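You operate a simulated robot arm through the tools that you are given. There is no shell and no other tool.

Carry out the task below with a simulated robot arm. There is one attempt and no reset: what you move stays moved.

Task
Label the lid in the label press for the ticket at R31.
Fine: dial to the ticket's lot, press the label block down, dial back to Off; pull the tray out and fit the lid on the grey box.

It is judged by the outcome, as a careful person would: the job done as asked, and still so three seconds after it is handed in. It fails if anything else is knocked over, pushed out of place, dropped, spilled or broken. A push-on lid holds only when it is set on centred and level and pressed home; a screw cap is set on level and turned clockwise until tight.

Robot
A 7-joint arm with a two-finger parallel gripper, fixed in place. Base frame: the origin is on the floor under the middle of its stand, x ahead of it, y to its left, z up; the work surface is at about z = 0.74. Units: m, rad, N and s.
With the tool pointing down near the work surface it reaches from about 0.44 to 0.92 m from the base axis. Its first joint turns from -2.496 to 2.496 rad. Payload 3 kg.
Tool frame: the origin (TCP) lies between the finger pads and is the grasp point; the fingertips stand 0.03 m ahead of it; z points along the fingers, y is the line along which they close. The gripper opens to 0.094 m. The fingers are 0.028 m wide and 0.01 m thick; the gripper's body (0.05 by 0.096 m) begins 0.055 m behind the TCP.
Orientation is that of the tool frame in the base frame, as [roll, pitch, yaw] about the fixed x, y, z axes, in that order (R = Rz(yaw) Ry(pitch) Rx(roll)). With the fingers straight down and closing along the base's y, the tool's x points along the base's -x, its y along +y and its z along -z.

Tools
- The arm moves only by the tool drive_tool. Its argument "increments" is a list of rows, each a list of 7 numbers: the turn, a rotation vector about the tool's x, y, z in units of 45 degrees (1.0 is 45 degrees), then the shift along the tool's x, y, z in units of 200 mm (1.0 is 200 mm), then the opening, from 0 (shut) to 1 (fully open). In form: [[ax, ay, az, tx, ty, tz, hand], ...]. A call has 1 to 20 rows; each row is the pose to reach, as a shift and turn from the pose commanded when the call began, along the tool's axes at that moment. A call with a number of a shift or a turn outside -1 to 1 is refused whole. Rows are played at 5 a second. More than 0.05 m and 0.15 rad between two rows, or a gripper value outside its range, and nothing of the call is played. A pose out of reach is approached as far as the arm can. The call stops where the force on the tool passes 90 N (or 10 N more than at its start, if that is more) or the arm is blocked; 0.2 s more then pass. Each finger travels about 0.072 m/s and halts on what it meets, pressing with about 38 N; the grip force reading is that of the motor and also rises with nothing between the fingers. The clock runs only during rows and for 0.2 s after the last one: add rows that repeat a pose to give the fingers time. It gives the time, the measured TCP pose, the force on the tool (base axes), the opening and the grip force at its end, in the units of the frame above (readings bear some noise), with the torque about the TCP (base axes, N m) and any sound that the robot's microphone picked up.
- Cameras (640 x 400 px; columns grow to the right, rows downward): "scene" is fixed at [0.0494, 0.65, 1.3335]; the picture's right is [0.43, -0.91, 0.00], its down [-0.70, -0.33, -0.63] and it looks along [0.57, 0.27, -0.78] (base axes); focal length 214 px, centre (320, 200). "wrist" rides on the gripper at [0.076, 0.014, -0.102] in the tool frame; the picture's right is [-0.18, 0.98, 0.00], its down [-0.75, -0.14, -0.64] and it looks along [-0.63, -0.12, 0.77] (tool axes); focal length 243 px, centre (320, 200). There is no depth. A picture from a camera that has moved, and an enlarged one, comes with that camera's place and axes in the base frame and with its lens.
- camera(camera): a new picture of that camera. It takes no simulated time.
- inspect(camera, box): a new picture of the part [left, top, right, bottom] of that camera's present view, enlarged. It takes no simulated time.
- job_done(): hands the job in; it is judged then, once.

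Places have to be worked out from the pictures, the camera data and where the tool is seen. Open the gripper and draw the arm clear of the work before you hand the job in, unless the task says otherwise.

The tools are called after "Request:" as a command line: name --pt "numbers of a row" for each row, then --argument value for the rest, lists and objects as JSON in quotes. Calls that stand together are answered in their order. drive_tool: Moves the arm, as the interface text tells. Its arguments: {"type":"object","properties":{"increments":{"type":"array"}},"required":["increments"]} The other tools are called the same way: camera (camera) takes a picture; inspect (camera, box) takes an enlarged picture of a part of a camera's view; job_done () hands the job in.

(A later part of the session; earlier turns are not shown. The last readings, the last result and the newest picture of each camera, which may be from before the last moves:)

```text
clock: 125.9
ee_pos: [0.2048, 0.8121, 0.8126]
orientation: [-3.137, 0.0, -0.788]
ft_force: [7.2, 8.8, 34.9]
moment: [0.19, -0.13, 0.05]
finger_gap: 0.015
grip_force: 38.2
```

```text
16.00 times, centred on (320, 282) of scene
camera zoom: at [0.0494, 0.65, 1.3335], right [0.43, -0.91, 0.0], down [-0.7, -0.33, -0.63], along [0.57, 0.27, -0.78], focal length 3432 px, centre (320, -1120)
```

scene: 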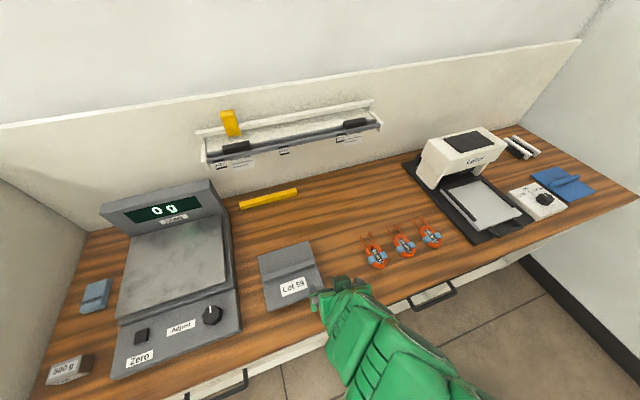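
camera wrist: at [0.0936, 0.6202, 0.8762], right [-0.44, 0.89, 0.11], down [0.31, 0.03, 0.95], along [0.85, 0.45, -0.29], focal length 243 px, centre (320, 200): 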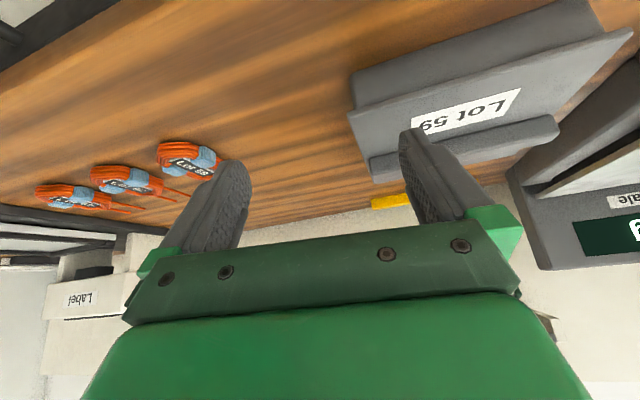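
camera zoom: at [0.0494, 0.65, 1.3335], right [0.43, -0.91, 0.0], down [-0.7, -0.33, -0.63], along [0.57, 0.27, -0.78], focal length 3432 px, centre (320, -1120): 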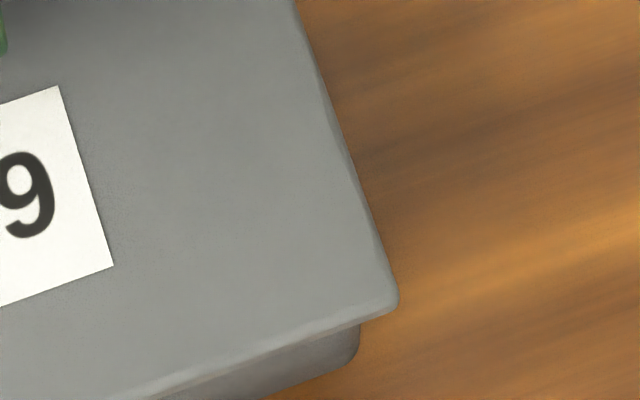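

The bar slipped slightly in the grip, so gripping can only pass about 40 N. I'll ease off to zero force while recentring by about 1 mm, then release.

Request:
drive_tool --pt "0 0 0 -0.002 -0.002 -0.004 0" --pt "0 0 0 -0.005 -0.004 -0.008 0" --pt "0 0 0 -0.005 -0.004 -0.008 0"

Request:
inspect --camera "scene" --box '[260, 290, 290, 315]'

```text
clock: 126.7
ee_pos: [0.2023, 0.8124, 0.8127]
orientation: [-3.141, -0.002, -0.785]
ft_force: [2.1, -3.8, 10.4]
moment: [-0.38, -0.18, 0.09]
finger_gap: 0.0151
grip_force: 38.1
```

```text
16.00 times, centred on (275, 302) of scene
camera zoom: at [0.0494, 0.65, 1.3335], right [0.43, -0.91, 0.0], down [-0.7, -0.33, -0.63], along [0.57, 0.27, -0.78], focal length 3432 px, centre (1040, -1440)
```

zoom: 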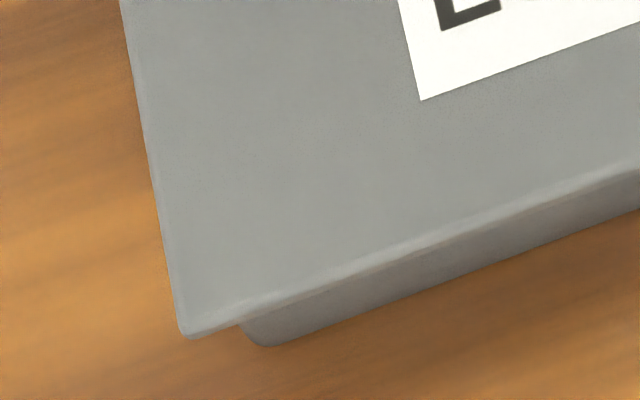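

Request:
drive_tool --pt "0 0 0 0.002 -0.0025 -0.002 0" --pt "0 0 0 0.0045 -0.006 -0.003 0" --pt "0 0 0 0.0045 -0.006 -0.003 0"

Request:
inspect --camera "scene" --box '[260, 290, 290, 315]'

```text
clock: 127.5
ee_pos: [0.2039, 0.8134, 0.8128]
orientation: [-3.141, 0.001, -0.787]
ft_force: [-0.9, -0.3, -1.5]
moment: [-0.01, 0.02, -0.01]
finger_gap: 0.015
grip_force: 38.1
```

```text
16.00 times, centred on (275, 302) of scene
camera zoom: at [0.0494, 0.65, 1.3335], right [0.43, -0.91, 0.0], down [-0.7, -0.33, -0.63], along [0.57, 0.27, -0.78], focal length 3432 px, centre (1040, -1440)
```

zoom: 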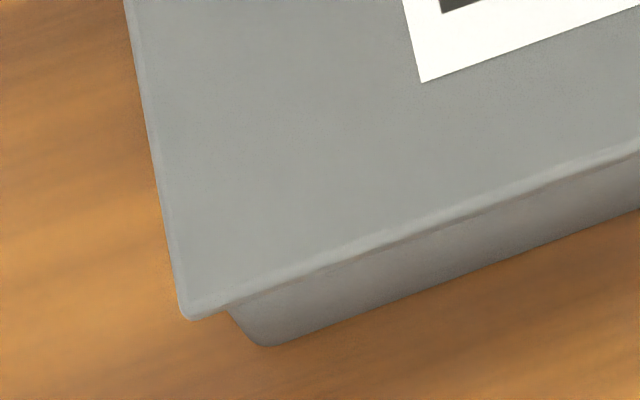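

Request:
drive_tool --pt "0 0 0 0 0.0025 0 0" --pt "0 0 0 0 0.005 0.002 0" --pt "0 0 0 0 0.005 0.002 0"

Request:
inspect --camera "scene" --box '[260, 290, 290, 315]'

```text
clock: 128.3
ee_pos: [0.204, 0.8131, 0.8132]
orientation: [-3.14, 0.001, -0.787]
ft_force: [0.7, 1.0, 1.2]
moment: [-0.19, -0.04, 0.06]
finger_gap: 0.0148
grip_force: 38.1
```

```text
16.00 times, centred on (275, 302) of scene
camera zoom: at [0.0494, 0.65, 1.3335], right [0.43, -0.91, 0.0], down [-0.7, -0.33, -0.63], along [0.57, 0.27, -0.78], focal length 3432 px, centre (1040, -1440)
```

zoom: 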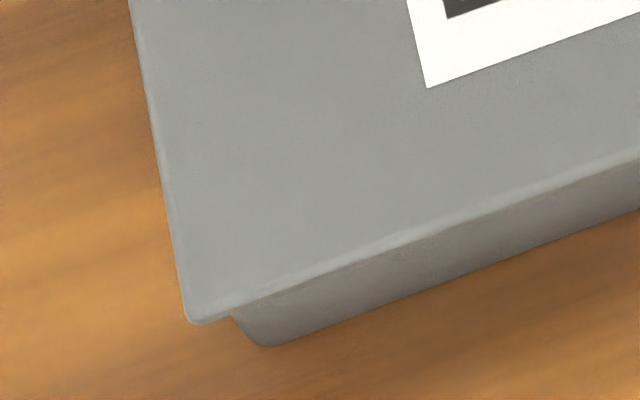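

Contact near zero force (1.2 N), centred within 0.5 mm. Releasing in place.

Request:
drive_tool --pt "0 0 0 0 0 0 0.2" --pt "0 0 0 0 0 0 0.3" --pt "0 0 0 0 0 0 0.45" --pt "0 0 0 0 0 0 0.45" --pt "0 0 0 0 0 -0.06 0.45" --pt "0 0 0 0 0 -0.15 0.45" --pt "0 0 0 0 0 -0.24 0.2" --pt "0 0 0 0 0 -0.24 0.0" --pt "0 0 0 0 0 -0.24 0.0"

Request:
inspect --camera "scene" --box '[260, 290, 290, 315]'

Request:
inspect --camera "scene" --box '[305, 270, 335, 295]'

```text
clock: 130.3
ee_pos: [0.2044, 0.8136, 0.8591]
orientation: [-3.139, -0.002, -0.787]
ft_force: [0.6, -0.1, 0.1]
moment: [-0.02, 0.0, 0.03]
finger_gap: 0.0
grip_force: 32.9
```

```text
16.00 times, centred on (275, 302) of scene
camera zoom: at [0.0494, 0.65, 1.3335], right [0.43, -0.91, 0.0], down [-0.7, -0.33, -0.63], along [0.57, 0.27, -0.78], focal length 3432 px, centre (1040, -1440)
```

zoom: 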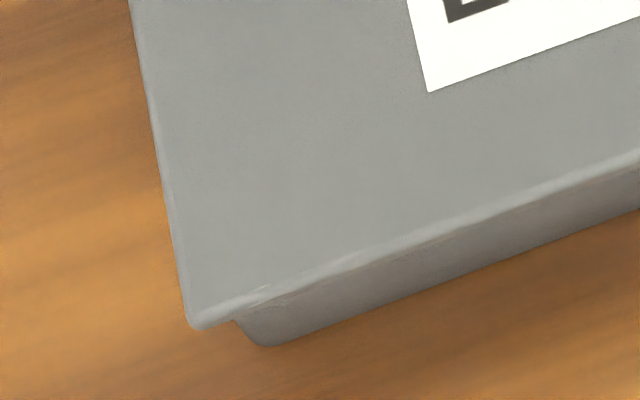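

```text
16.00 times, centred on (320, 282) of scene
camera zoom: at [0.0494, 0.65, 1.3335], right [0.43, -0.91, 0.0], down [-0.7, -0.33, -0.63], along [0.57, 0.27, -0.78], focal length 3432 px, centre (320, -1120)
```

zoom: 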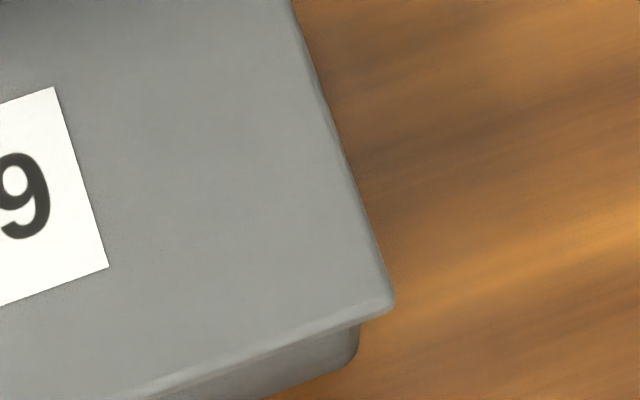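

The lid is free-standing and centred within 0.4 mm. Now a careful press on the bar from above: first to light contact.

Request:
drive_tool --pt "0 0 0 0 0 0.05 0" --pt "0 0 0 0 0 0.1 0" --pt "0 0 0 0 0 0.13 0" --pt "0 0 0 0 0 0.142 0" --pt "0 0 0 0 0 0.142 0"

```text
clock: 131.5
ee_pos: [0.2052, 0.8133, 0.8331]
orientation: [-3.139, 0.0, -0.787]
ft_force: [-0.1, -0.8, 0.5]
moment: [-0.01, -0.03, -0.03]
finger_gap: 0.0
grip_force: 33.2
```

Request:
drive_tool --pt "0 0 0 0 0 0.007 0" --pt "0 0 0 0 0 0.014 0" --pt "0 0 0 0 0 0.018 0" --pt "0 0 0 0 0 0.018 0"

Request:
inspect --camera "scene" --box '[260, 290, 290, 315]'

```text
clock: 132.5
ee_pos: [0.2045, 0.813, 0.8308]
orientation: [-3.137, 0.001, -0.785]
ft_force: [-4.0, 2.0, 16.4]
moment: [0.02, 0.06, 0.0]
finger_gap: 0.0001
grip_force: 32.9
```

```text
16.00 times, centred on (275, 302) of scene
camera zoom: at [0.0494, 0.65, 1.3335], right [0.43, -0.91, 0.0], down [-0.7, -0.33, -0.63], along [0.57, 0.27, -0.78], focal length 3432 px, centre (1040, -1440)
```

zoom: 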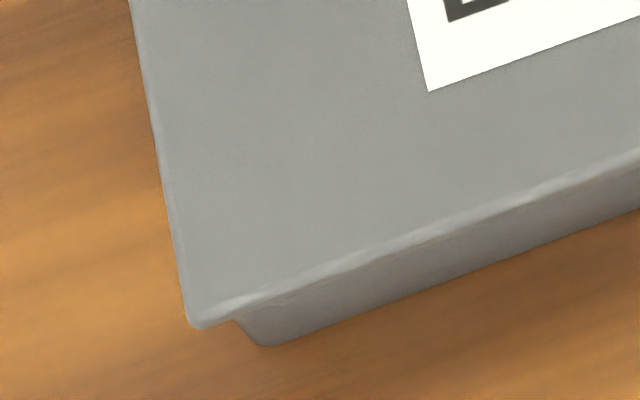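

16 N, lid unmoved. Continue to about 55–60 N with a small inward compensation.

Request:
drive_tool --pt "0 0 0 0.0005 0.0009 0.004 0" --pt "0 0 0 0.001 0.0018 0.008 0" --pt "0 0 0 0.0015 0.0026 0.011 0" --pt "0 0 0 0.0015 0.0026 0.011 0"

Request:
inspect --camera "scene" --box '[260, 290, 290, 315]'

```text
clock: 133.5
ee_pos: [0.2039, 0.8128, 0.8306]
orientation: [-3.136, 0.002, -0.788]
ft_force: [-6.7, 3.9, 63.7]
moment: [0.03, 0.18, 0.06]
finger_gap: 0.0
grip_force: 33.1
```

```text
16.00 times, centred on (275, 302) of scene
camera zoom: at [0.0494, 0.65, 1.3335], right [0.43, -0.91, 0.0], down [-0.7, -0.33, -0.63], along [0.57, 0.27, -0.78], focal length 3432 px, centre (1040, -1440)
```

zoom: 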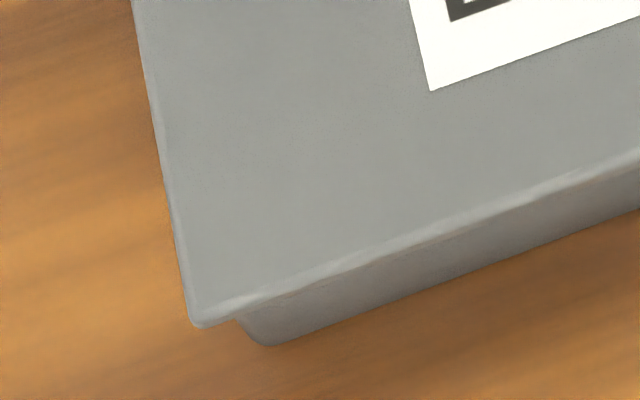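

64 N with low lateral force and the lid still centred. Holding for a second, then unloading along the same path in small steps.

Request:
drive_tool --pt "0 0 0 0 0 0 0" --pt "0 0 0 0 0 0 0" --pt "0 0 0 0 0 0 0" --pt "0 0 0 -0.0003 -0.0005 -0.002 0" --pt "0 0 0 -0.0006 -0.001 -0.004 0" --pt "0 0 0 -0.0009 -0.0015 -0.006 0" --pt "0 0 0 -0.0009 -0.0015 -0.006 0"

Request:
inspect --camera "scene" --box '[260, 290, 290, 315]'

```text
clock: 135.1
ee_pos: [0.2047, 0.8131, 0.8292]
orientation: [-3.138, 0.001, -0.786]
ft_force: [0.6, 21.3, 67.0]
moment: [0.62, 0.02, -0.03]
finger_gap: 0.0
grip_force: 33.0
```

```text
16.00 times, centred on (275, 302) of scene
camera zoom: at [0.0494, 0.65, 1.3335], right [0.43, -0.91, 0.0], down [-0.7, -0.33, -0.63], along [0.57, 0.27, -0.78], focal length 3432 px, centre (1040, -1440)
```

zoom: 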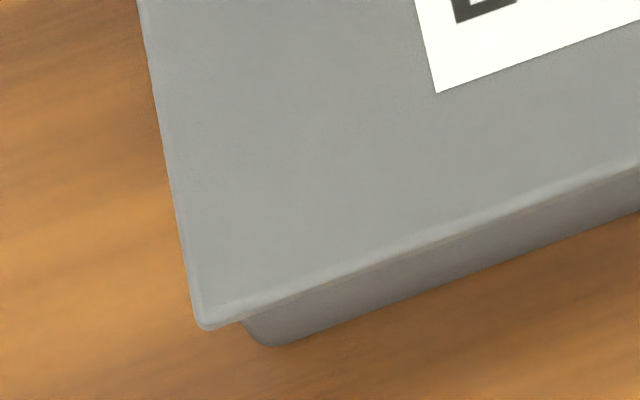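

The force kept climbing during the hold, so the controller integrates error, and a 21 N lateral push built up. The box and lid moved together by about 1 mm. I'll cancel the lateral push first by shifting the command outward a little.

Request:
drive_tool --pt "0 0 0 -0.004 -0.004 -0.002 0"

Request:
inspect --camera "scene" --box '[260, 290, 290, 315]'

```text
clock: 135.5
ee_pos: [0.2044, 0.8134, 0.8295]
orientation: [-3.141, 0.0, -0.788]
ft_force: [2.1, -1.7, 68.3]
moment: [-0.01, 0.01, 0.05]
finger_gap: 0.0
grip_force: 33.3
```

```text
16.00 times, centred on (275, 302) of scene
camera zoom: at [0.0494, 0.65, 1.3335], right [0.43, -0.91, 0.0], down [-0.7, -0.33, -0.63], along [0.57, 0.27, -0.78], focal length 3432 px, centre (1040, -1440)
```

zoom: 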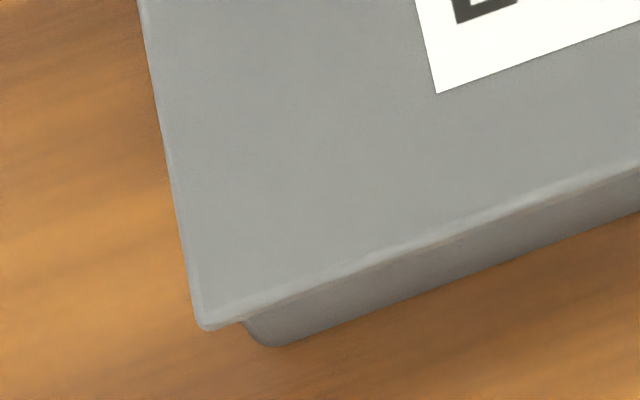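

Lateral force is now about zero with 68 N straight down. I'll lift off quickly and vertically so nothing can be dragged.

Request:
drive_tool --pt "0 0 0 0 0 -0.2 0" --pt "0 0 0 0 0 -0.3 0"

Request:
inspect --camera "scene" --box '[260, 290, 290, 315]'

Request:
inspect --camera "scene" --box '[305, 270, 335, 295]'

```text
clock: 136.1
ee_pos: [0.204, 0.8139, 0.8885]
orientation: [-3.141, -0.001, -0.787]
ft_force: [0.2, -0.3, -0.2]
moment: [0.03, 0.0, -0.01]
finger_gap: 0.0
grip_force: 33.2
```

```text
16.00 times, centred on (275, 302) of scene
camera zoom: at [0.0494, 0.65, 1.3335], right [0.43, -0.91, 0.0], down [-0.7, -0.33, -0.63], along [0.57, 0.27, -0.78], focal length 3432 px, centre (1040, -1440)
```

zoom: 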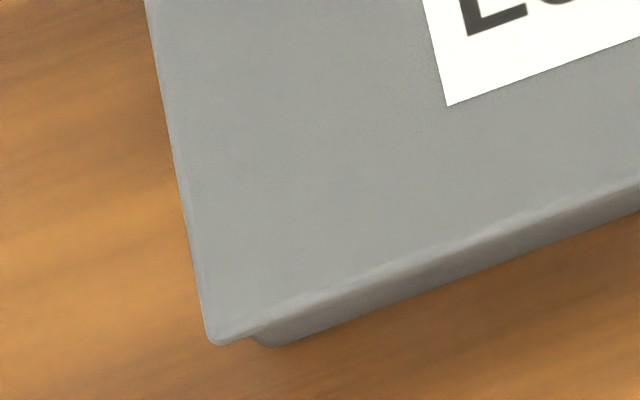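

```text
16.00 times, centred on (320, 282) of scene
camera zoom: at [0.0494, 0.65, 1.3335], right [0.43, -0.91, 0.0], down [-0.7, -0.33, -0.63], along [0.57, 0.27, -0.78], focal length 3432 px, centre (320, -1120)
```

zoom: 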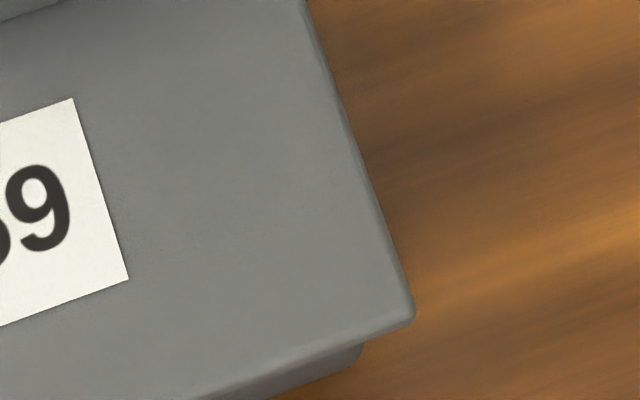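

The lid moved inward about 2.5 mm on lift-off, again from the arm's flex unwinding while still in contact. Gripping, pressing and then releasing at zero force keeps it centred, so I'll use that method. Opening and regrasping the bar.

Request:
drive_tool --pt "0 0 0 0.0155 0.0165 0 0.3" --pt "0 0 0 0.0155 0.0165 0 0.5" --pt "0 0 0 0.0155 0.0165 0.1 0.5" --pt "0 0 0 0.0155 0.0165 0.24 0.5" --pt "0 0 0 0.0155 0.0165 0.35 0.5" --pt "0 0 0 0.0155 0.0165 0.37 0.5" --pt "0 0 0 0.0155 0.0165 0.37 0.5"

Request:
inspect --camera "wrist" --box '[200, 40, 440, 240]'

```text
clock: 137.7
ee_pos: [0.2053, 0.8089, 0.8151]
orientation: [-3.139, 0.001, -0.788]
ft_force: [-0.5, -0.9, -0.9]
moment: [0.05, 0.02, 0.04]
finger_gap: 0.0471
grip_force: 0.0
```

```text
2.00 times, centred on (320, 140) of wrist
camera zoom: at [0.2488, 0.7448, 0.9164], right [-0.83, -0.56, 0.0], down [-0.43, 0.63, 0.64], along [-0.36, 0.53, -0.77], focal length 485 px, centre (320, 320)
```

zoom: 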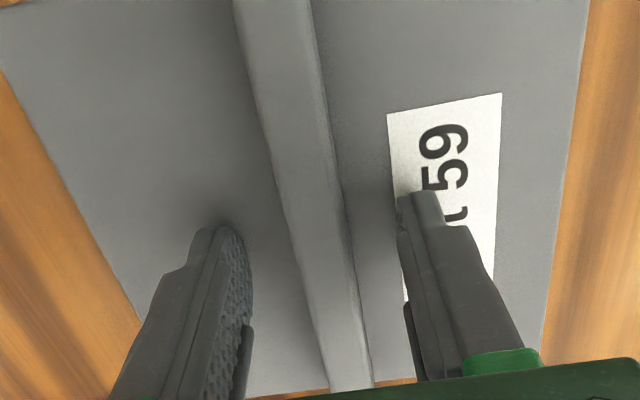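

Request:
drive_tool --pt "0 0 0 0 0 0 0.35" --pt "0 0 0 0 0 0 0.2" --pt "0 0 0 0 0 0 0.1" --pt "0 0 0 0 0 0 0.0" --pt "0 0 0 0 0 0 0.0"

Request:
inspect --camera "scene" --box '[260, 290, 290, 315]'

Request:
inspect --camera "scene" --box '[305, 270, 335, 295]'

```text
clock: 138.9
ee_pos: [0.2044, 0.8094, 0.8142]
orientation: [-3.139, 0.0, -0.786]
ft_force: [-1.2, 0.8, 0.5]
moment: [-0.01, 0.07, 0.01]
finger_gap: 0.0152
grip_force: 38.1
```

```text
16.00 times, centred on (275, 302) of scene
camera zoom: at [0.0494, 0.65, 1.3335], right [0.43, -0.91, 0.0], down [-0.7, -0.33, -0.63], along [0.57, 0.27, -0.78], focal length 3432 px, centre (1040, -1440)
```

zoom: 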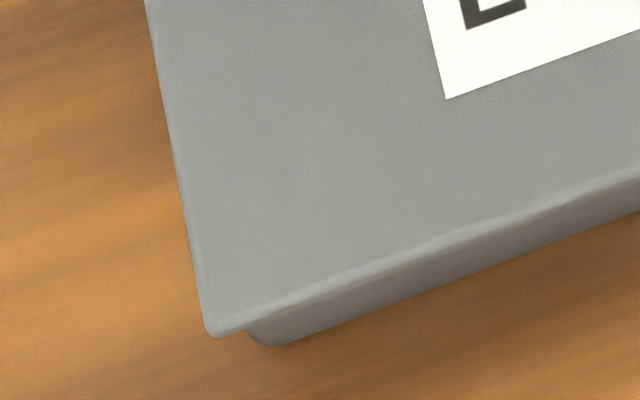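

```text
16.00 times, centred on (320, 282) of scene
camera zoom: at [0.0494, 0.65, 1.3335], right [0.43, -0.91, 0.0], down [-0.7, -0.33, -0.63], along [0.57, 0.27, -0.78], focal length 3432 px, centre (320, -1120)
```

zoom: 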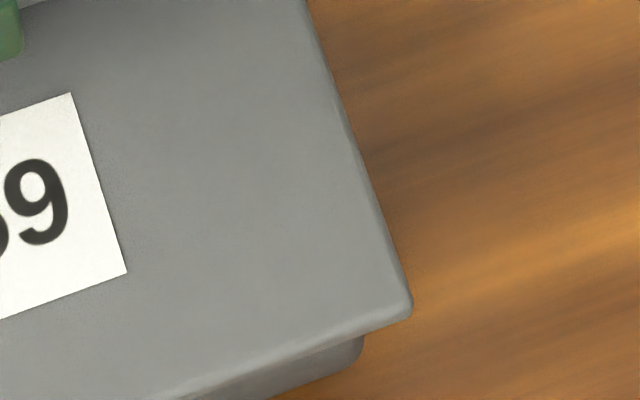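

Gripped. The lid needs s −2.0 mm and n +1.3 mm relative to the box. Lift 2 mm, shift, lower.

Request:
drive_tool --pt "0 0 0 0 0 -0.01 0" --pt "0 0 0 -0.005 -0.003 -0.012 0" --pt "0 0 0 -0.01 -0.0065 -0.012 0" --pt "0 0 0 -0.01 -0.0065 -0.006 0" --pt "0 0 0 -0.01 -0.0065 -0.003 0" --pt "0 0 0 -0.01 -0.0065 -0.003 0"

Request:
inspect --camera "scene" --box '[260, 290, 290, 315]'

Request:
inspect --camera "scene" --box '[305, 270, 335, 295]'

```text
clock: 140.3
ee_pos: [0.2047, 0.8122, 0.8143]
orientation: [-3.139, 0.0, -0.787]
ft_force: [0.4, -0.5, -1.4]
moment: [0.01, 0.02, 0.0]
finger_gap: 0.0149
grip_force: 38.2
```

```text
16.00 times, centred on (275, 302) of scene
camera zoom: at [0.0494, 0.65, 1.3335], right [0.43, -0.91, 0.0], down [-0.7, -0.33, -0.63], along [0.57, 0.27, -0.78], focal length 3432 px, centre (1040, -1440)
```

zoom: 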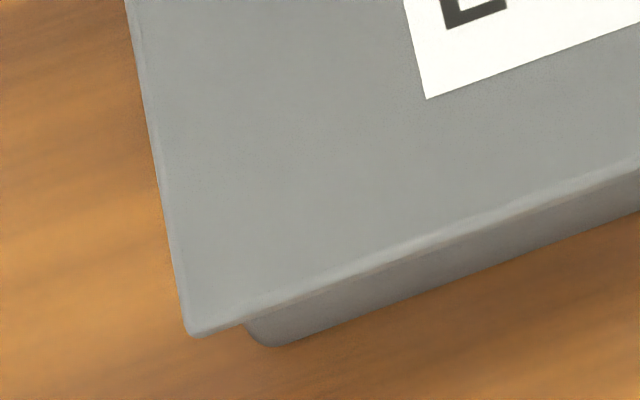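

```text
16.00 times, centred on (320, 282) of scene
camera zoom: at [0.0494, 0.65, 1.3335], right [0.43, -0.91, 0.0], down [-0.7, -0.33, -0.63], along [0.57, 0.27, -0.78], focal length 3432 px, centre (320, -1120)
```

zoom: 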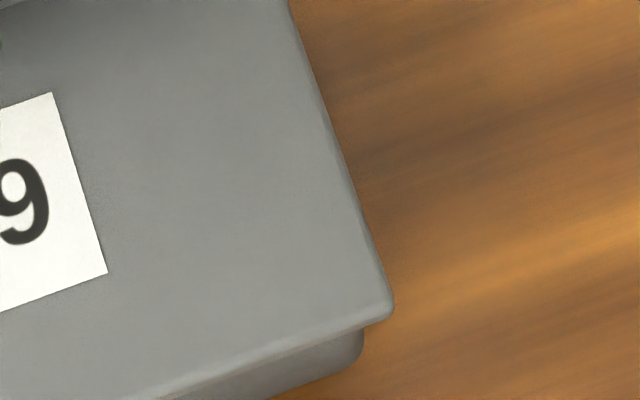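

Within 0.6 mm. A tiny correction, then press while gripped to about 35 N.

Request:
drive_tool --pt "0 0 0 0.0025 -0.003 0 0" --pt "0 0 0 0.0025 -0.003 0.004 0" --pt "0 0 0 0.0028 -0.0025 0.008 0" --pt "0 0 0 0.003 -0.002 0.012 0" --pt "0 0 0 0.003 -0.002 0.012 0"

Request:
inspect --camera "scene" --box '[260, 290, 290, 315]'

Request:
inspect --camera "scene" --box '[305, 270, 335, 295]'

```text
clock: 141.5
ee_pos: [0.2021, 0.8117, 0.8143]
orientation: [-3.136, 0.0, -0.788]
ft_force: [-0.3, -0.8, 29.6]
moment: [-0.35, -0.2, 0.0]
finger_gap: 0.015
grip_force: 37.5
```

```text
16.00 times, centred on (275, 302) of scene
camera zoom: at [0.0494, 0.65, 1.3335], right [0.43, -0.91, 0.0], down [-0.7, -0.33, -0.63], along [0.57, 0.27, -0.78], focal length 3432 px, centre (1040, -1440)
```

zoom: 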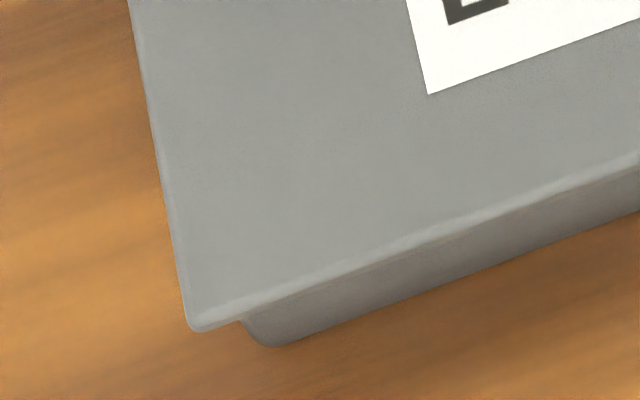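

```text
16.00 times, centred on (320, 282) of scene
camera zoom: at [0.0494, 0.65, 1.3335], right [0.43, -0.91, 0.0], down [-0.7, -0.33, -0.63], along [0.57, 0.27, -0.78], focal length 3432 px, centre (320, -1120)
```

zoom: 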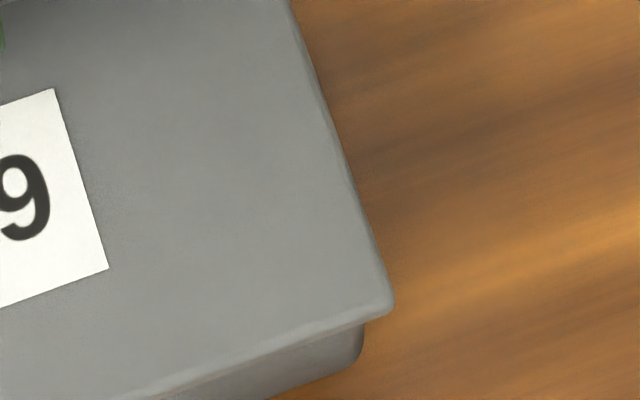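

Pressed at 30 N with zero lateral force and the lid centred within 0.5 mm. I'll hold briefly, then unload while watching the force.

Request:
drive_tool --pt "0 0 0 0 0 0.002 0" --pt "0 0 0 0 0 0.003 0" --pt "0 0 0 0 0 0.003 0" --pt "0 0 0 0 0 0.003 0"

Request:
inspect --camera "scene" --box '[260, 290, 290, 315]'

```text
clock: 142.5
ee_pos: [0.2037, 0.8123, 0.8129]
orientation: [-3.137, 0.001, -0.785]
ft_force: [1.2, 12.3, 34.9]
moment: [0.36, 0.08, 0.01]
finger_gap: 0.0149
grip_force: 38.2
```

```text
16.00 times, centred on (275, 302) of scene
camera zoom: at [0.0494, 0.65, 1.3335], right [0.43, -0.91, 0.0], down [-0.7, -0.33, -0.63], along [0.57, 0.27, -0.78], focal length 3432 px, centre (1040, -1440)
```

zoom: 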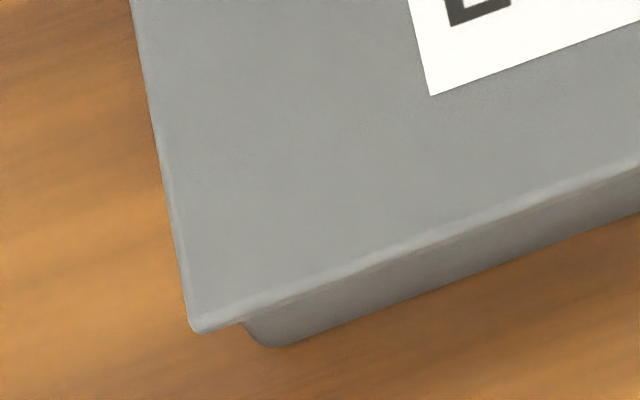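

Request:
drive_tool --pt "0 0 0 -0.0015 -0.0015 -0.003 0" --pt "0 0 0 -0.003 -0.003 -0.006 0" --pt "0 0 0 -0.003 -0.003 -0.006 0"

Request:
inspect --camera "scene" --box '[260, 290, 290, 315]'

```text
clock: 143.3
ee_pos: [0.2038, 0.8119, 0.8124]
orientation: [-3.138, -0.001, -0.788]
ft_force: [-1.0, -4.1, 31.9]
moment: [-0.09, 0.05, -0.01]
finger_gap: 0.0151
grip_force: 38.0
```

```text
16.00 times, centred on (275, 302) of scene
camera zoom: at [0.0494, 0.65, 1.3335], right [0.43, -0.91, 0.0], down [-0.7, -0.33, -0.63], along [0.57, 0.27, -0.78], focal length 3432 px, centre (1040, -1440)
```

zoom: 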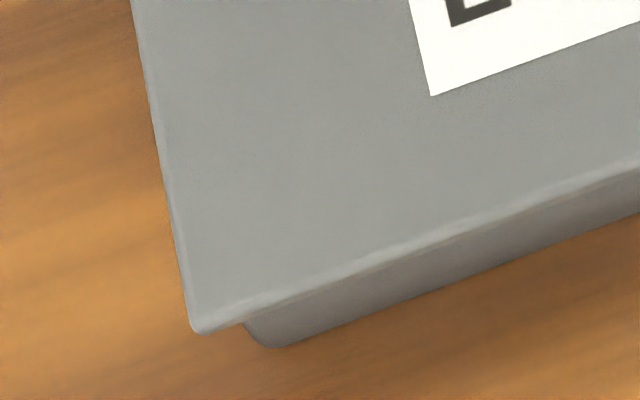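

Request:
drive_tool --pt "0 0 0 0 0 -0.003 0" --pt "0 0 0 0 0 -0.005 0" --pt "0 0 0 0 0 -0.005 0"

Request:
inspect --camera "scene" --box '[260, 290, 290, 315]'

```text
clock: 144.1
ee_pos: [0.2036, 0.811, 0.8123]
orientation: [-3.141, -0.001, -0.788]
ft_force: [-0.8, 0.7, -1.1]
moment: [0.03, -0.04, 0.01]
finger_gap: 0.0148
grip_force: 38.1
```

```text
16.00 times, centred on (275, 302) of scene
camera zoom: at [0.0494, 0.65, 1.3335], right [0.43, -0.91, 0.0], down [-0.7, -0.33, -0.63], along [0.57, 0.27, -0.78], focal length 3432 px, centre (1040, -1440)
```

zoom: 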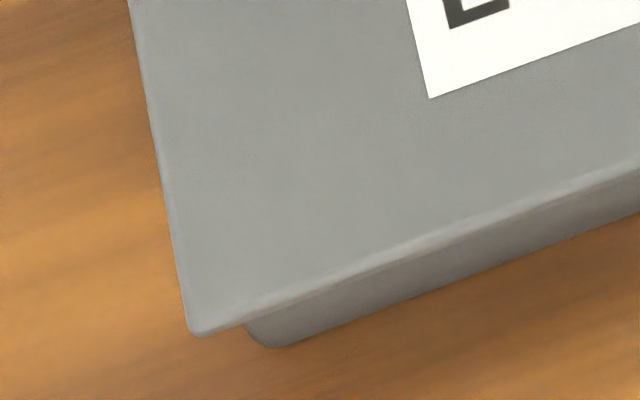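

Zero force, centred within 0.6 mm. A last 0.4 mm trim, then release and rise.

Request:
drive_tool --pt "0 0 0 0.0015 -0.002 0 0" --pt "0 0 0 0.0015 -0.002 0 0" --pt "0 0 0 0.0015 -0.002 0 0.2" --pt "0 0 0 0.0015 -0.002 0 0.3" --pt "0 0 0 0.0015 -0.002 0 0.45" --pt "0 0 0 0.0015 -0.002 0 0.45" --pt "0 0 0 0.0015 -0.002 -0.06 0.45" --pt "0 0 0 0.0015 -0.002 -0.15 0.45" --pt "0 0 0 0.0015 -0.002 -0.25 0.45" --pt "0 0 0 0.0015 -0.002 -0.25 0.45"

Request:
inspect --camera "scene" --box '[260, 290, 290, 315]'

Request:
inspect --camera "scene" --box '[305, 270, 335, 295]'

```text
clock: 146.3
ee_pos: [0.2037, 0.8129, 0.8636]
orientation: [-3.14, -0.002, -0.787]
ft_force: [-0.3, 0.2, 0.1]
moment: [0.0, 0.04, 0.0]
finger_gap: 0.0425
grip_force: 0.1
```

```text
16.00 times, centred on (275, 302) of scene
camera zoom: at [0.0494, 0.65, 1.3335], right [0.43, -0.91, 0.0], down [-0.7, -0.33, -0.63], along [0.57, 0.27, -0.78], focal length 3432 px, centre (1040, -1440)
```

zoom: 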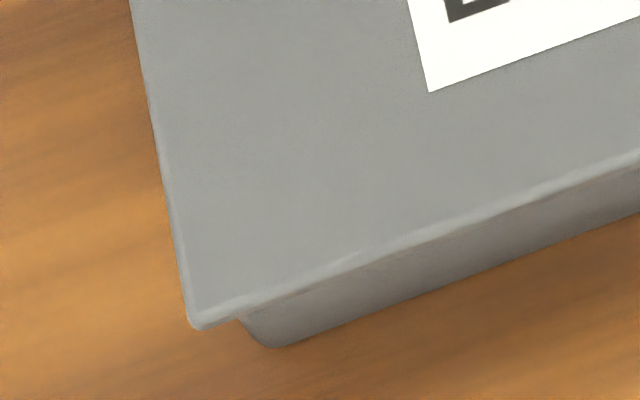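

```text
16.00 times, centred on (320, 282) of scene
camera zoom: at [0.0494, 0.65, 1.3335], right [0.43, -0.91, 0.0], down [-0.7, -0.33, -0.63], along [0.57, 0.27, -0.78], focal length 3432 px, centre (320, -1120)
```

zoom: 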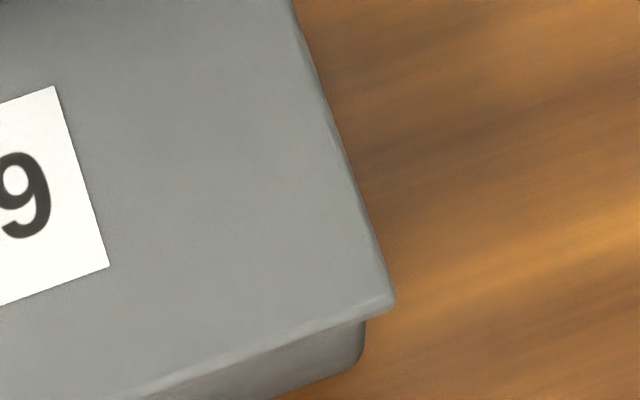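

The lid stands free and centred within 0.4 mm. To double-check the front–back centring independently, I'll look from the right side at low angle with the fingers fully open, to compare the front and back overhang directly.

Request:
drive_tool --pt "0 0 0 0.05 0 -0.2 0.6" --pt "0 0 0 0.25 0 -0.25 0.8" --pt "0 -0.12 0 0.45 0.02 -0.2 1" --pt "0 -0.24 0 0.62 0.05 -0.12 1" --pt "0 -0.38 0 0.78 0.07 -0.03 1" --pt "0 -0.52 0 0.9 0.09 0.06 1" --pt "0 -0.66 0 0.96 0.09 0.12 1" --pt "0 -0.78 0 0.96 0.09 0.16 1" --pt "0 -0.78 0 0.96 0.09 0.16 1"

Request:
camera --camera "wrist"

Request:
inspect --camera "wrist" --box '[230, 120, 410, 240]'

```text
clock: 148.3
ee_pos: [0.3265, 0.6648, 0.8322]
orientation: [-3.138, 0.615, -0.786]
ft_force: [0.3, 0.5, -0.1]
moment: [0.02, -0.03, -0.02]
finger_gap: 0.0939
grip_force: 0.1
```

```text
taken
camera wrist: at [0.4036, 0.5672, 0.8711], right [-0.8, -0.59, 0.1], down [-0.08, 0.27, 0.96], along [-0.59, 0.76, -0.26], focal length 243 px, centre (320, 200)
```

wrist: 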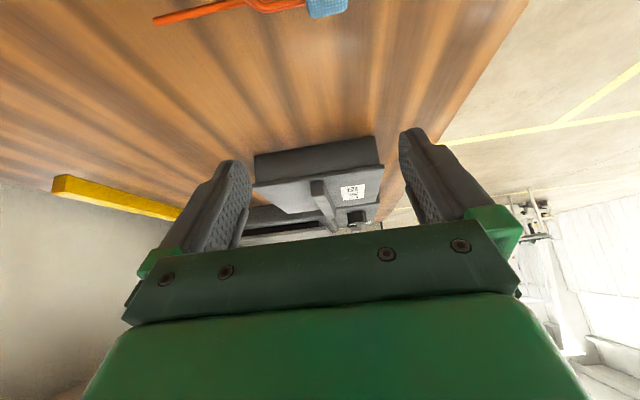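

```text
3.33 times, centred on (320, 180) of wrist
camera zoom: at [0.4036, 0.5672, 0.8711], right [-0.8, -0.59, 0.1], down [-0.08, 0.27, 0.96], along [-0.59, 0.76, -0.26], focal length 809 px, centre (320, 267)
```

zoom: 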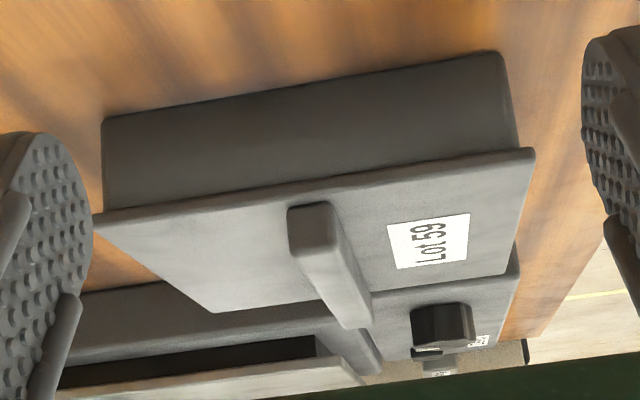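

Clear view of both ends. Zooming on the back (left) and front (right) overhangs.

Request:
inspect --camera "wrist" --box '[250, 150, 280, 190]'

Request:
inspect --camera "wrist" --box '[355, 135, 385, 175]'

Request:
inspect --camera "wrist" --box '[245, 130, 395, 200]'

```text
10.00 times, centred on (265, 170) of wrist
camera zoom: at [0.4036, 0.5672, 0.8711], right [-0.8, -0.59, 0.1], down [-0.08, 0.27, 0.96], along [-0.59, 0.76, -0.26], focal length 2426 px, centre (870, 500)
```

zoom: 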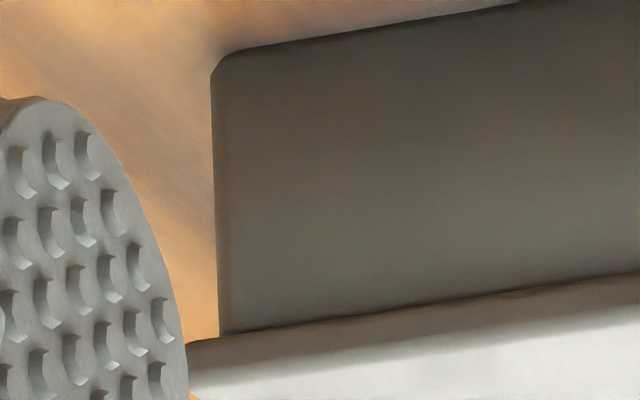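

```text
10.00 times, centred on (370, 155) of wrist
camera zoom: at [0.4036, 0.5672, 0.8711], right [-0.8, -0.59, 0.1], down [-0.08, 0.27, 0.96], along [-0.59, 0.76, -0.26], focal length 2426 px, centre (-180, 650)
```

zoom: 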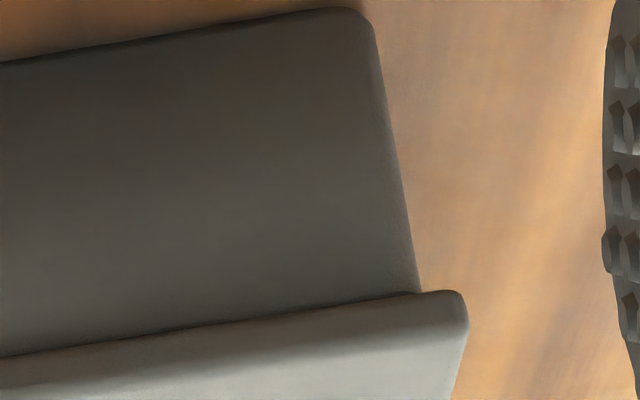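

```text
4.27 times, centred on (320, 165) of wrist
camera zoom: at [0.4036, 0.5672, 0.8711], right [-0.8, -0.59, 0.1], down [-0.08, 0.27, 0.96], along [-0.59, 0.76, -0.26], focal length 1035 px, centre (320, 349)
```

zoom: 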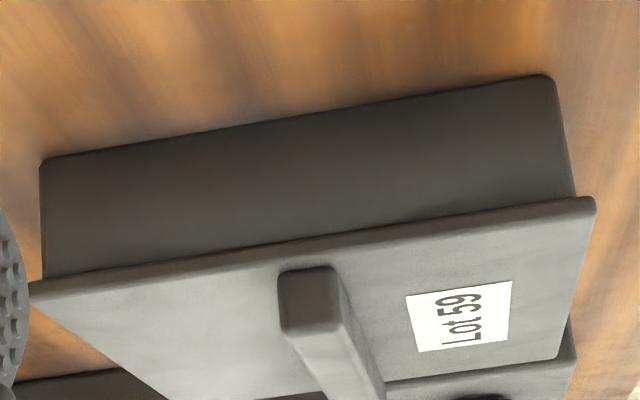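

This side view independently confirms the lid is centred: front overhang about 3.7 mm and back about 2.6 mm, so under 1 mm off, and it is level and flush. I'll go back and do one firm press while gripping, so the lid can't be dragged, and check whether it is held.

Request:
drive_tool --pt "0 0.1 0 -0.1 0 -0.14 1" --pt "0 0.2 0 -0.2 0 -0.287 1" --pt "0 0.35 0 -0.35 -0.03 -0.18 0.8" --pt "0 0.5 0 -0.5 -0.05 -0.07 0.6" --pt "0 0.62 0 -0.65 -0.07 0.04 0.5" --pt "0 0.72 0 -0.8 -0.08 0.15 0.5" --pt "0 0.783 0 -0.9775 -0.09 0.274 0.5" --pt "0 0.783 0 -0.9775 -0.09 0.274 0.5"

Request:
inspect --camera "wrist" --box '[180, 0, 440, 220]'

Request:
inspect --camera "scene" --box '[260, 290, 290, 315]'

```text
clock: 150.1
ee_pos: [0.2065, 0.8101, 0.899]
orientation: [-3.137, -0.003, -0.787]
ft_force: [0.0, -0.4, -0.5]
moment: [-0.01, 0.0, -0.02]
finger_gap: 0.0471
grip_force: 0.0
```

```text
1.82 times, centred on (310, 110) of wrist
camera zoom: at [0.2504, 0.746, 1.0018], right [-0.83, -0.56, 0.0], down [-0.43, 0.63, 0.64], along [-0.36, 0.53, -0.77], focal length 441 px, centre (338, 364)
```

zoom: 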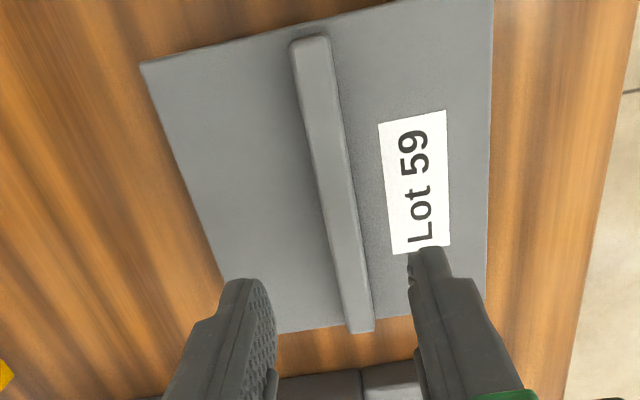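

```text
16.00 times, centred on (275, 302) of scene
camera zoom: at [0.0494, 0.65, 1.3335], right [0.43, -0.91, 0.0], down [-0.7, -0.33, -0.63], along [0.57, 0.27, -0.78], focal length 3432 px, centre (1040, -1440)
```

zoom: 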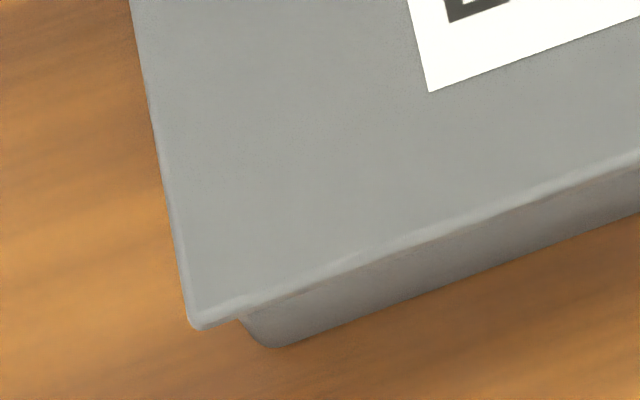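

Request:
drive_tool --pt "-0.006 -0.003 0 -0.008 -0.001 0.12 0.5" --pt "-0.006 -0.003 0 -0.014 -0.002 0.26 0.5" --pt "-0.006 -0.003 0 -0.014 -0.002 0.38 0.5" --pt "-0.006 -0.003 0 -0.014 -0.002 0.432 0.5" --pt "-0.006 -0.003 0 -0.014 -0.002 0.432 0.5" --pt "-0.006 -0.003 0 -0.014 -0.002 0.432 0.3" --pt "-0.006 -0.003 0 -0.014 -0.002 0.432 0.1" --pt "-0.006 -0.003 0 -0.014 -0.002 0.432 0" --pt "-0.006 -0.003 0 -0.014 -0.002 0.432 0"

Request:
inspect --camera "scene" --box '[260, 290, 290, 315]'

```text
clock: 152.1
ee_pos: [0.2034, 0.8133, 0.813]
orientation: [3.14, 0.0, -0.787]
ft_force: [-0.7, 0.2, 2.3]
moment: [0.15, 0.04, 0.0]
finger_gap: 0.0152
grip_force: 38.1
```

```text
16.00 times, centred on (275, 302) of scene
camera zoom: at [0.0494, 0.65, 1.3335], right [0.43, -0.91, 0.0], down [-0.7, -0.33, -0.63], along [0.57, 0.27, -0.78], focal length 3432 px, centre (1040, -1440)
```

zoom: 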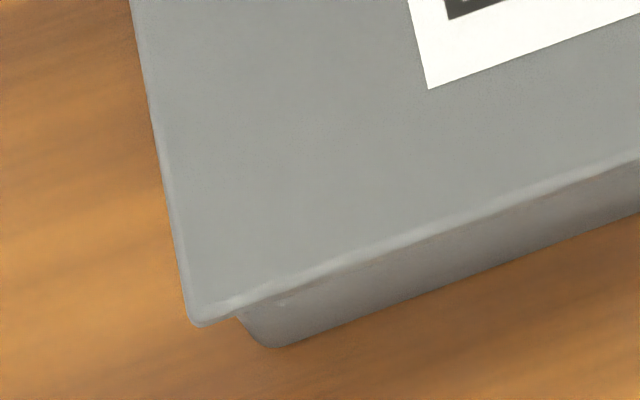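

Gripped and still centred. As a test of whether the lid is held, I'll pull up by about 1 mm very gently and read the force.

Request:
drive_tool --pt "0 0 0 0 0 -0.003 0" --pt "0 0 0 0 0 -0.006 0" --pt "0 0 0 0 0 -0.006 0"

Request:
inspect --camera "scene" --box '[260, 290, 290, 315]'

```text
clock: 152.9
ee_pos: [0.2022, 0.8151, 0.8147]
orientation: [3.139, -0.001, -0.789]
ft_force: [1.0, -0.4, 0.1]
moment: [0.0, -0.02, 0.0]
finger_gap: 0.0148
grip_force: 37.5
```

```text
16.00 times, centred on (275, 302) of scene
camera zoom: at [0.0494, 0.65, 1.3335], right [0.43, -0.91, 0.0], down [-0.7, -0.33, -0.63], along [0.57, 0.27, -0.78], focal length 3432 px, centre (1040, -1440)
```

zoom: 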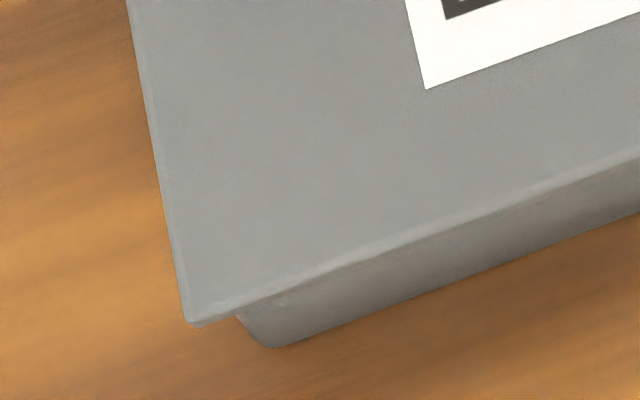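

It lifts freely, so it isn't held yet. The earlier firm presses were either off-centre at some moment or not enough, so I'll set it back, centred, and press much more firmly with the fingertips bottomed on the plate while gripping the bar.

Request:
drive_tool --pt "0 0 0 0 0.001 0.004 0" --pt "0 0 0 0 0.001 0.008 0" --pt "0 0 0 0.0005 0.002 0.013 0" --pt "0 0 0 0.001 0.002 0.018 0"

Request:
inspect --camera "scene" --box '[260, 290, 290, 315]'

```text
clock: 153.9
ee_pos: [0.2029, 0.8149, 0.8145]
orientation: [-3.14, 0.002, -0.786]
ft_force: [-0.9, 4.6, 35.7]
moment: [0.09, 0.04, -0.01]
finger_gap: 0.0151
grip_force: 38.2
```

```text
16.00 times, centred on (275, 302) of scene
camera zoom: at [0.0494, 0.65, 1.3335], right [0.43, -0.91, 0.0], down [-0.7, -0.33, -0.63], along [0.57, 0.27, -0.78], focal length 3432 px, centre (1040, -1440)
```

zoom: 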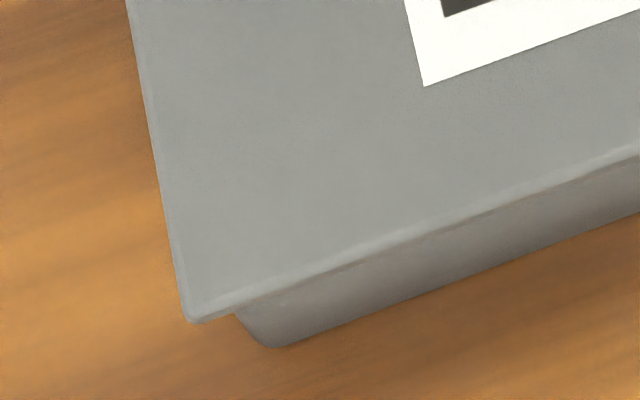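

Request:
drive_tool --pt "0 0 0 0.001 0.002 0.005 0" --pt "0 0 0 0.002 0.004 0.01 0" --pt "0 0 0 0.002 0.004 0.015 0" --pt "0 0 0 0.002 0.004 0.02 0"

Request:
inspect --camera "scene" --box '[260, 290, 290, 315]'

```text
clock: 155.0
ee_pos: [0.2028, 0.8144, 0.8117]
orientation: [-3.137, 0.002, -0.787]
ft_force: [0.1, 0.7, 8.7]
moment: [-0.48, -0.09, 0.0]
finger_gap: 0.0151
grip_force: 38.2
stopped in row 4: the force on the tool passed its limit at 92 N (the readings are from after the stop); the commanded pose is now the measured one
```

```text
16.00 times, centred on (275, 302) of scene
camera zoom: at [0.0494, 0.65, 1.3335], right [0.43, -0.91, 0.0], down [-0.7, -0.33, -0.63], along [0.57, 0.27, -0.78], focal length 3432 px, centre (1040, -1440)
```

zoom: 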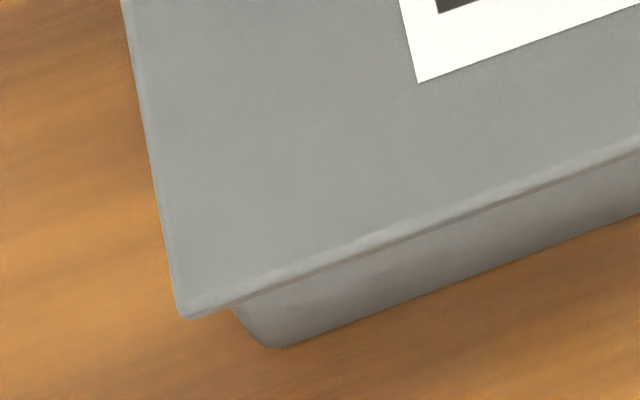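

Pressed to 92 N with no change, and the lid again follows the gripper, so there is no snap; it simply seats. I'll level, recentre at zero load, and release. Then I'll look edge-on for any residual gap.

Request:
drive_tool --pt "-0.003 0.001 0 0 0 -0.006 0" --pt "-0.006 0.002 0 0.0025 0.0035 -0.01 0" --pt "-0.006 0.002 0 0.005 0.007 -0.01 0" --pt "-0.006 0.002 0 0.005 0.007 -0.005 0" --pt "-0.006 0.002 0 0.005 0.007 -0.002 0" --pt "-0.006 0.002 0 0.005 0.007 -0.002 0"

Request:
inspect --camera "scene" --box '[260, 290, 290, 315]'

Request:
inspect --camera "scene" --box '[305, 270, 335, 295]'

```text
clock: 156.4
ee_pos: [0.2042, 0.8144, 0.811]
orientation: [3.141, 0.002, -0.787]
ft_force: [-1.9, -7.1, 35.0]
moment: [-0.2, 0.02, -0.01]
finger_gap: 0.0149
grip_force: 38.5
```

```text
16.00 times, centred on (275, 302) of scene
camera zoom: at [0.0494, 0.65, 1.3335], right [0.43, -0.91, 0.0], down [-0.7, -0.33, -0.63], along [0.57, 0.27, -0.78], focal length 3432 px, centre (1040, -1440)
```

zoom: 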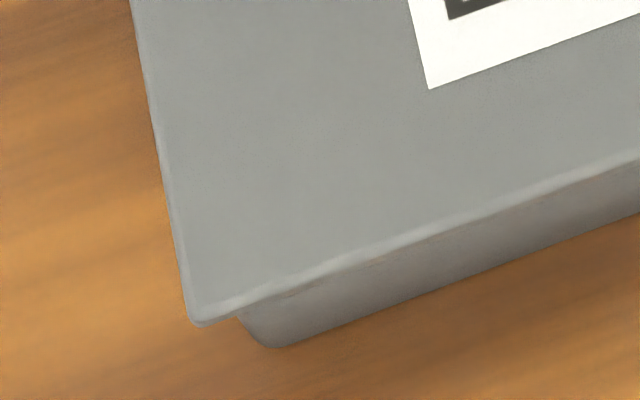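

```text
16.00 times, centred on (320, 282) of scene
camera zoom: at [0.0494, 0.65, 1.3335], right [0.43, -0.91, 0.0], down [-0.7, -0.33, -0.63], along [0.57, 0.27, -0.78], focal length 3432 px, centre (320, -1120)
```

zoom: 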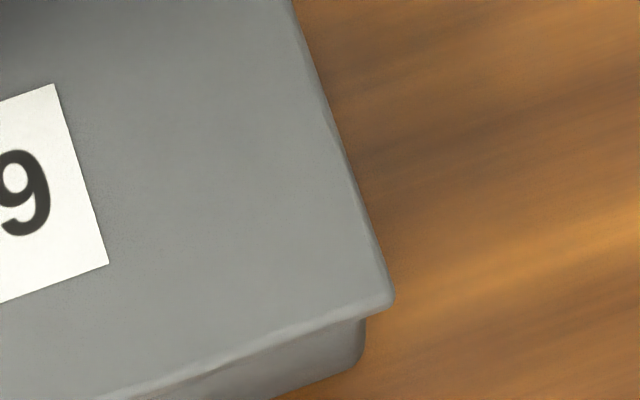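

Request:
drive_tool --pt "0 0 0 0 0 -0.004 0" --pt "0 0 0 0 0 -0.007 0" --pt "0 0 0 0 0 -0.007 0"

Request:
inspect --camera "scene" --box '[260, 290, 290, 315]'

```text
clock: 157.2
ee_pos: [0.204, 0.8136, 0.812]
orientation: [3.14, 0.0, -0.787]
ft_force: [1.6, 6.2, 15.9]
moment: [0.51, 0.12, -0.09]
finger_gap: 0.0148
grip_force: 37.6
```

```text
16.00 times, centred on (275, 302) of scene
camera zoom: at [0.0494, 0.65, 1.3335], right [0.43, -0.91, 0.0], down [-0.7, -0.33, -0.63], along [0.57, 0.27, -0.78], focal length 3432 px, centre (1040, -1440)
```

zoom: 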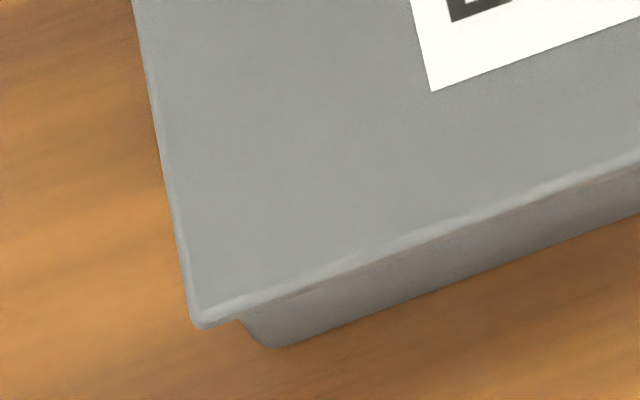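

Request:
drive_tool --pt "0 0 0 -0.001 -0.001 -0.002 0" --pt "0 0 0 -0.0018 -0.0018 -0.0035 0" --pt "0 0 0 -0.0018 -0.0018 -0.0035 0"

Request:
inspect --camera "scene" --box '[260, 290, 290, 315]'

```text
clock: 158.0
ee_pos: [0.2041, 0.8139, 0.8122]
orientation: [3.138, -0.001, -0.787]
ft_force: [0.2, -0.6, -0.3]
moment: [0.1, -0.02, 0.01]
finger_gap: 0.0153
grip_force: 38.0
```

```text
16.00 times, centred on (275, 302) of scene
camera zoom: at [0.0494, 0.65, 1.3335], right [0.43, -0.91, 0.0], down [-0.7, -0.33, -0.63], along [0.57, 0.27, -0.78], focal length 3432 px, centre (1040, -1440)
```

zoom: 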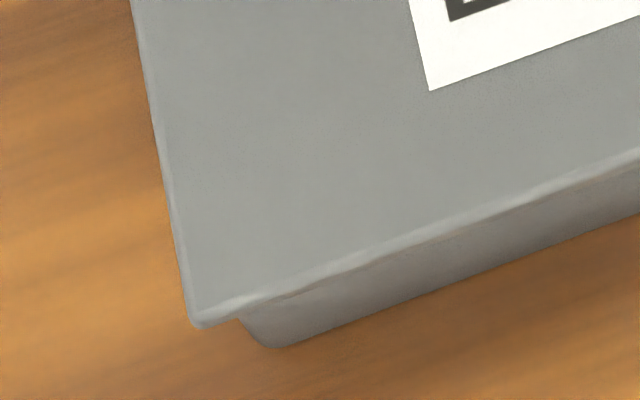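

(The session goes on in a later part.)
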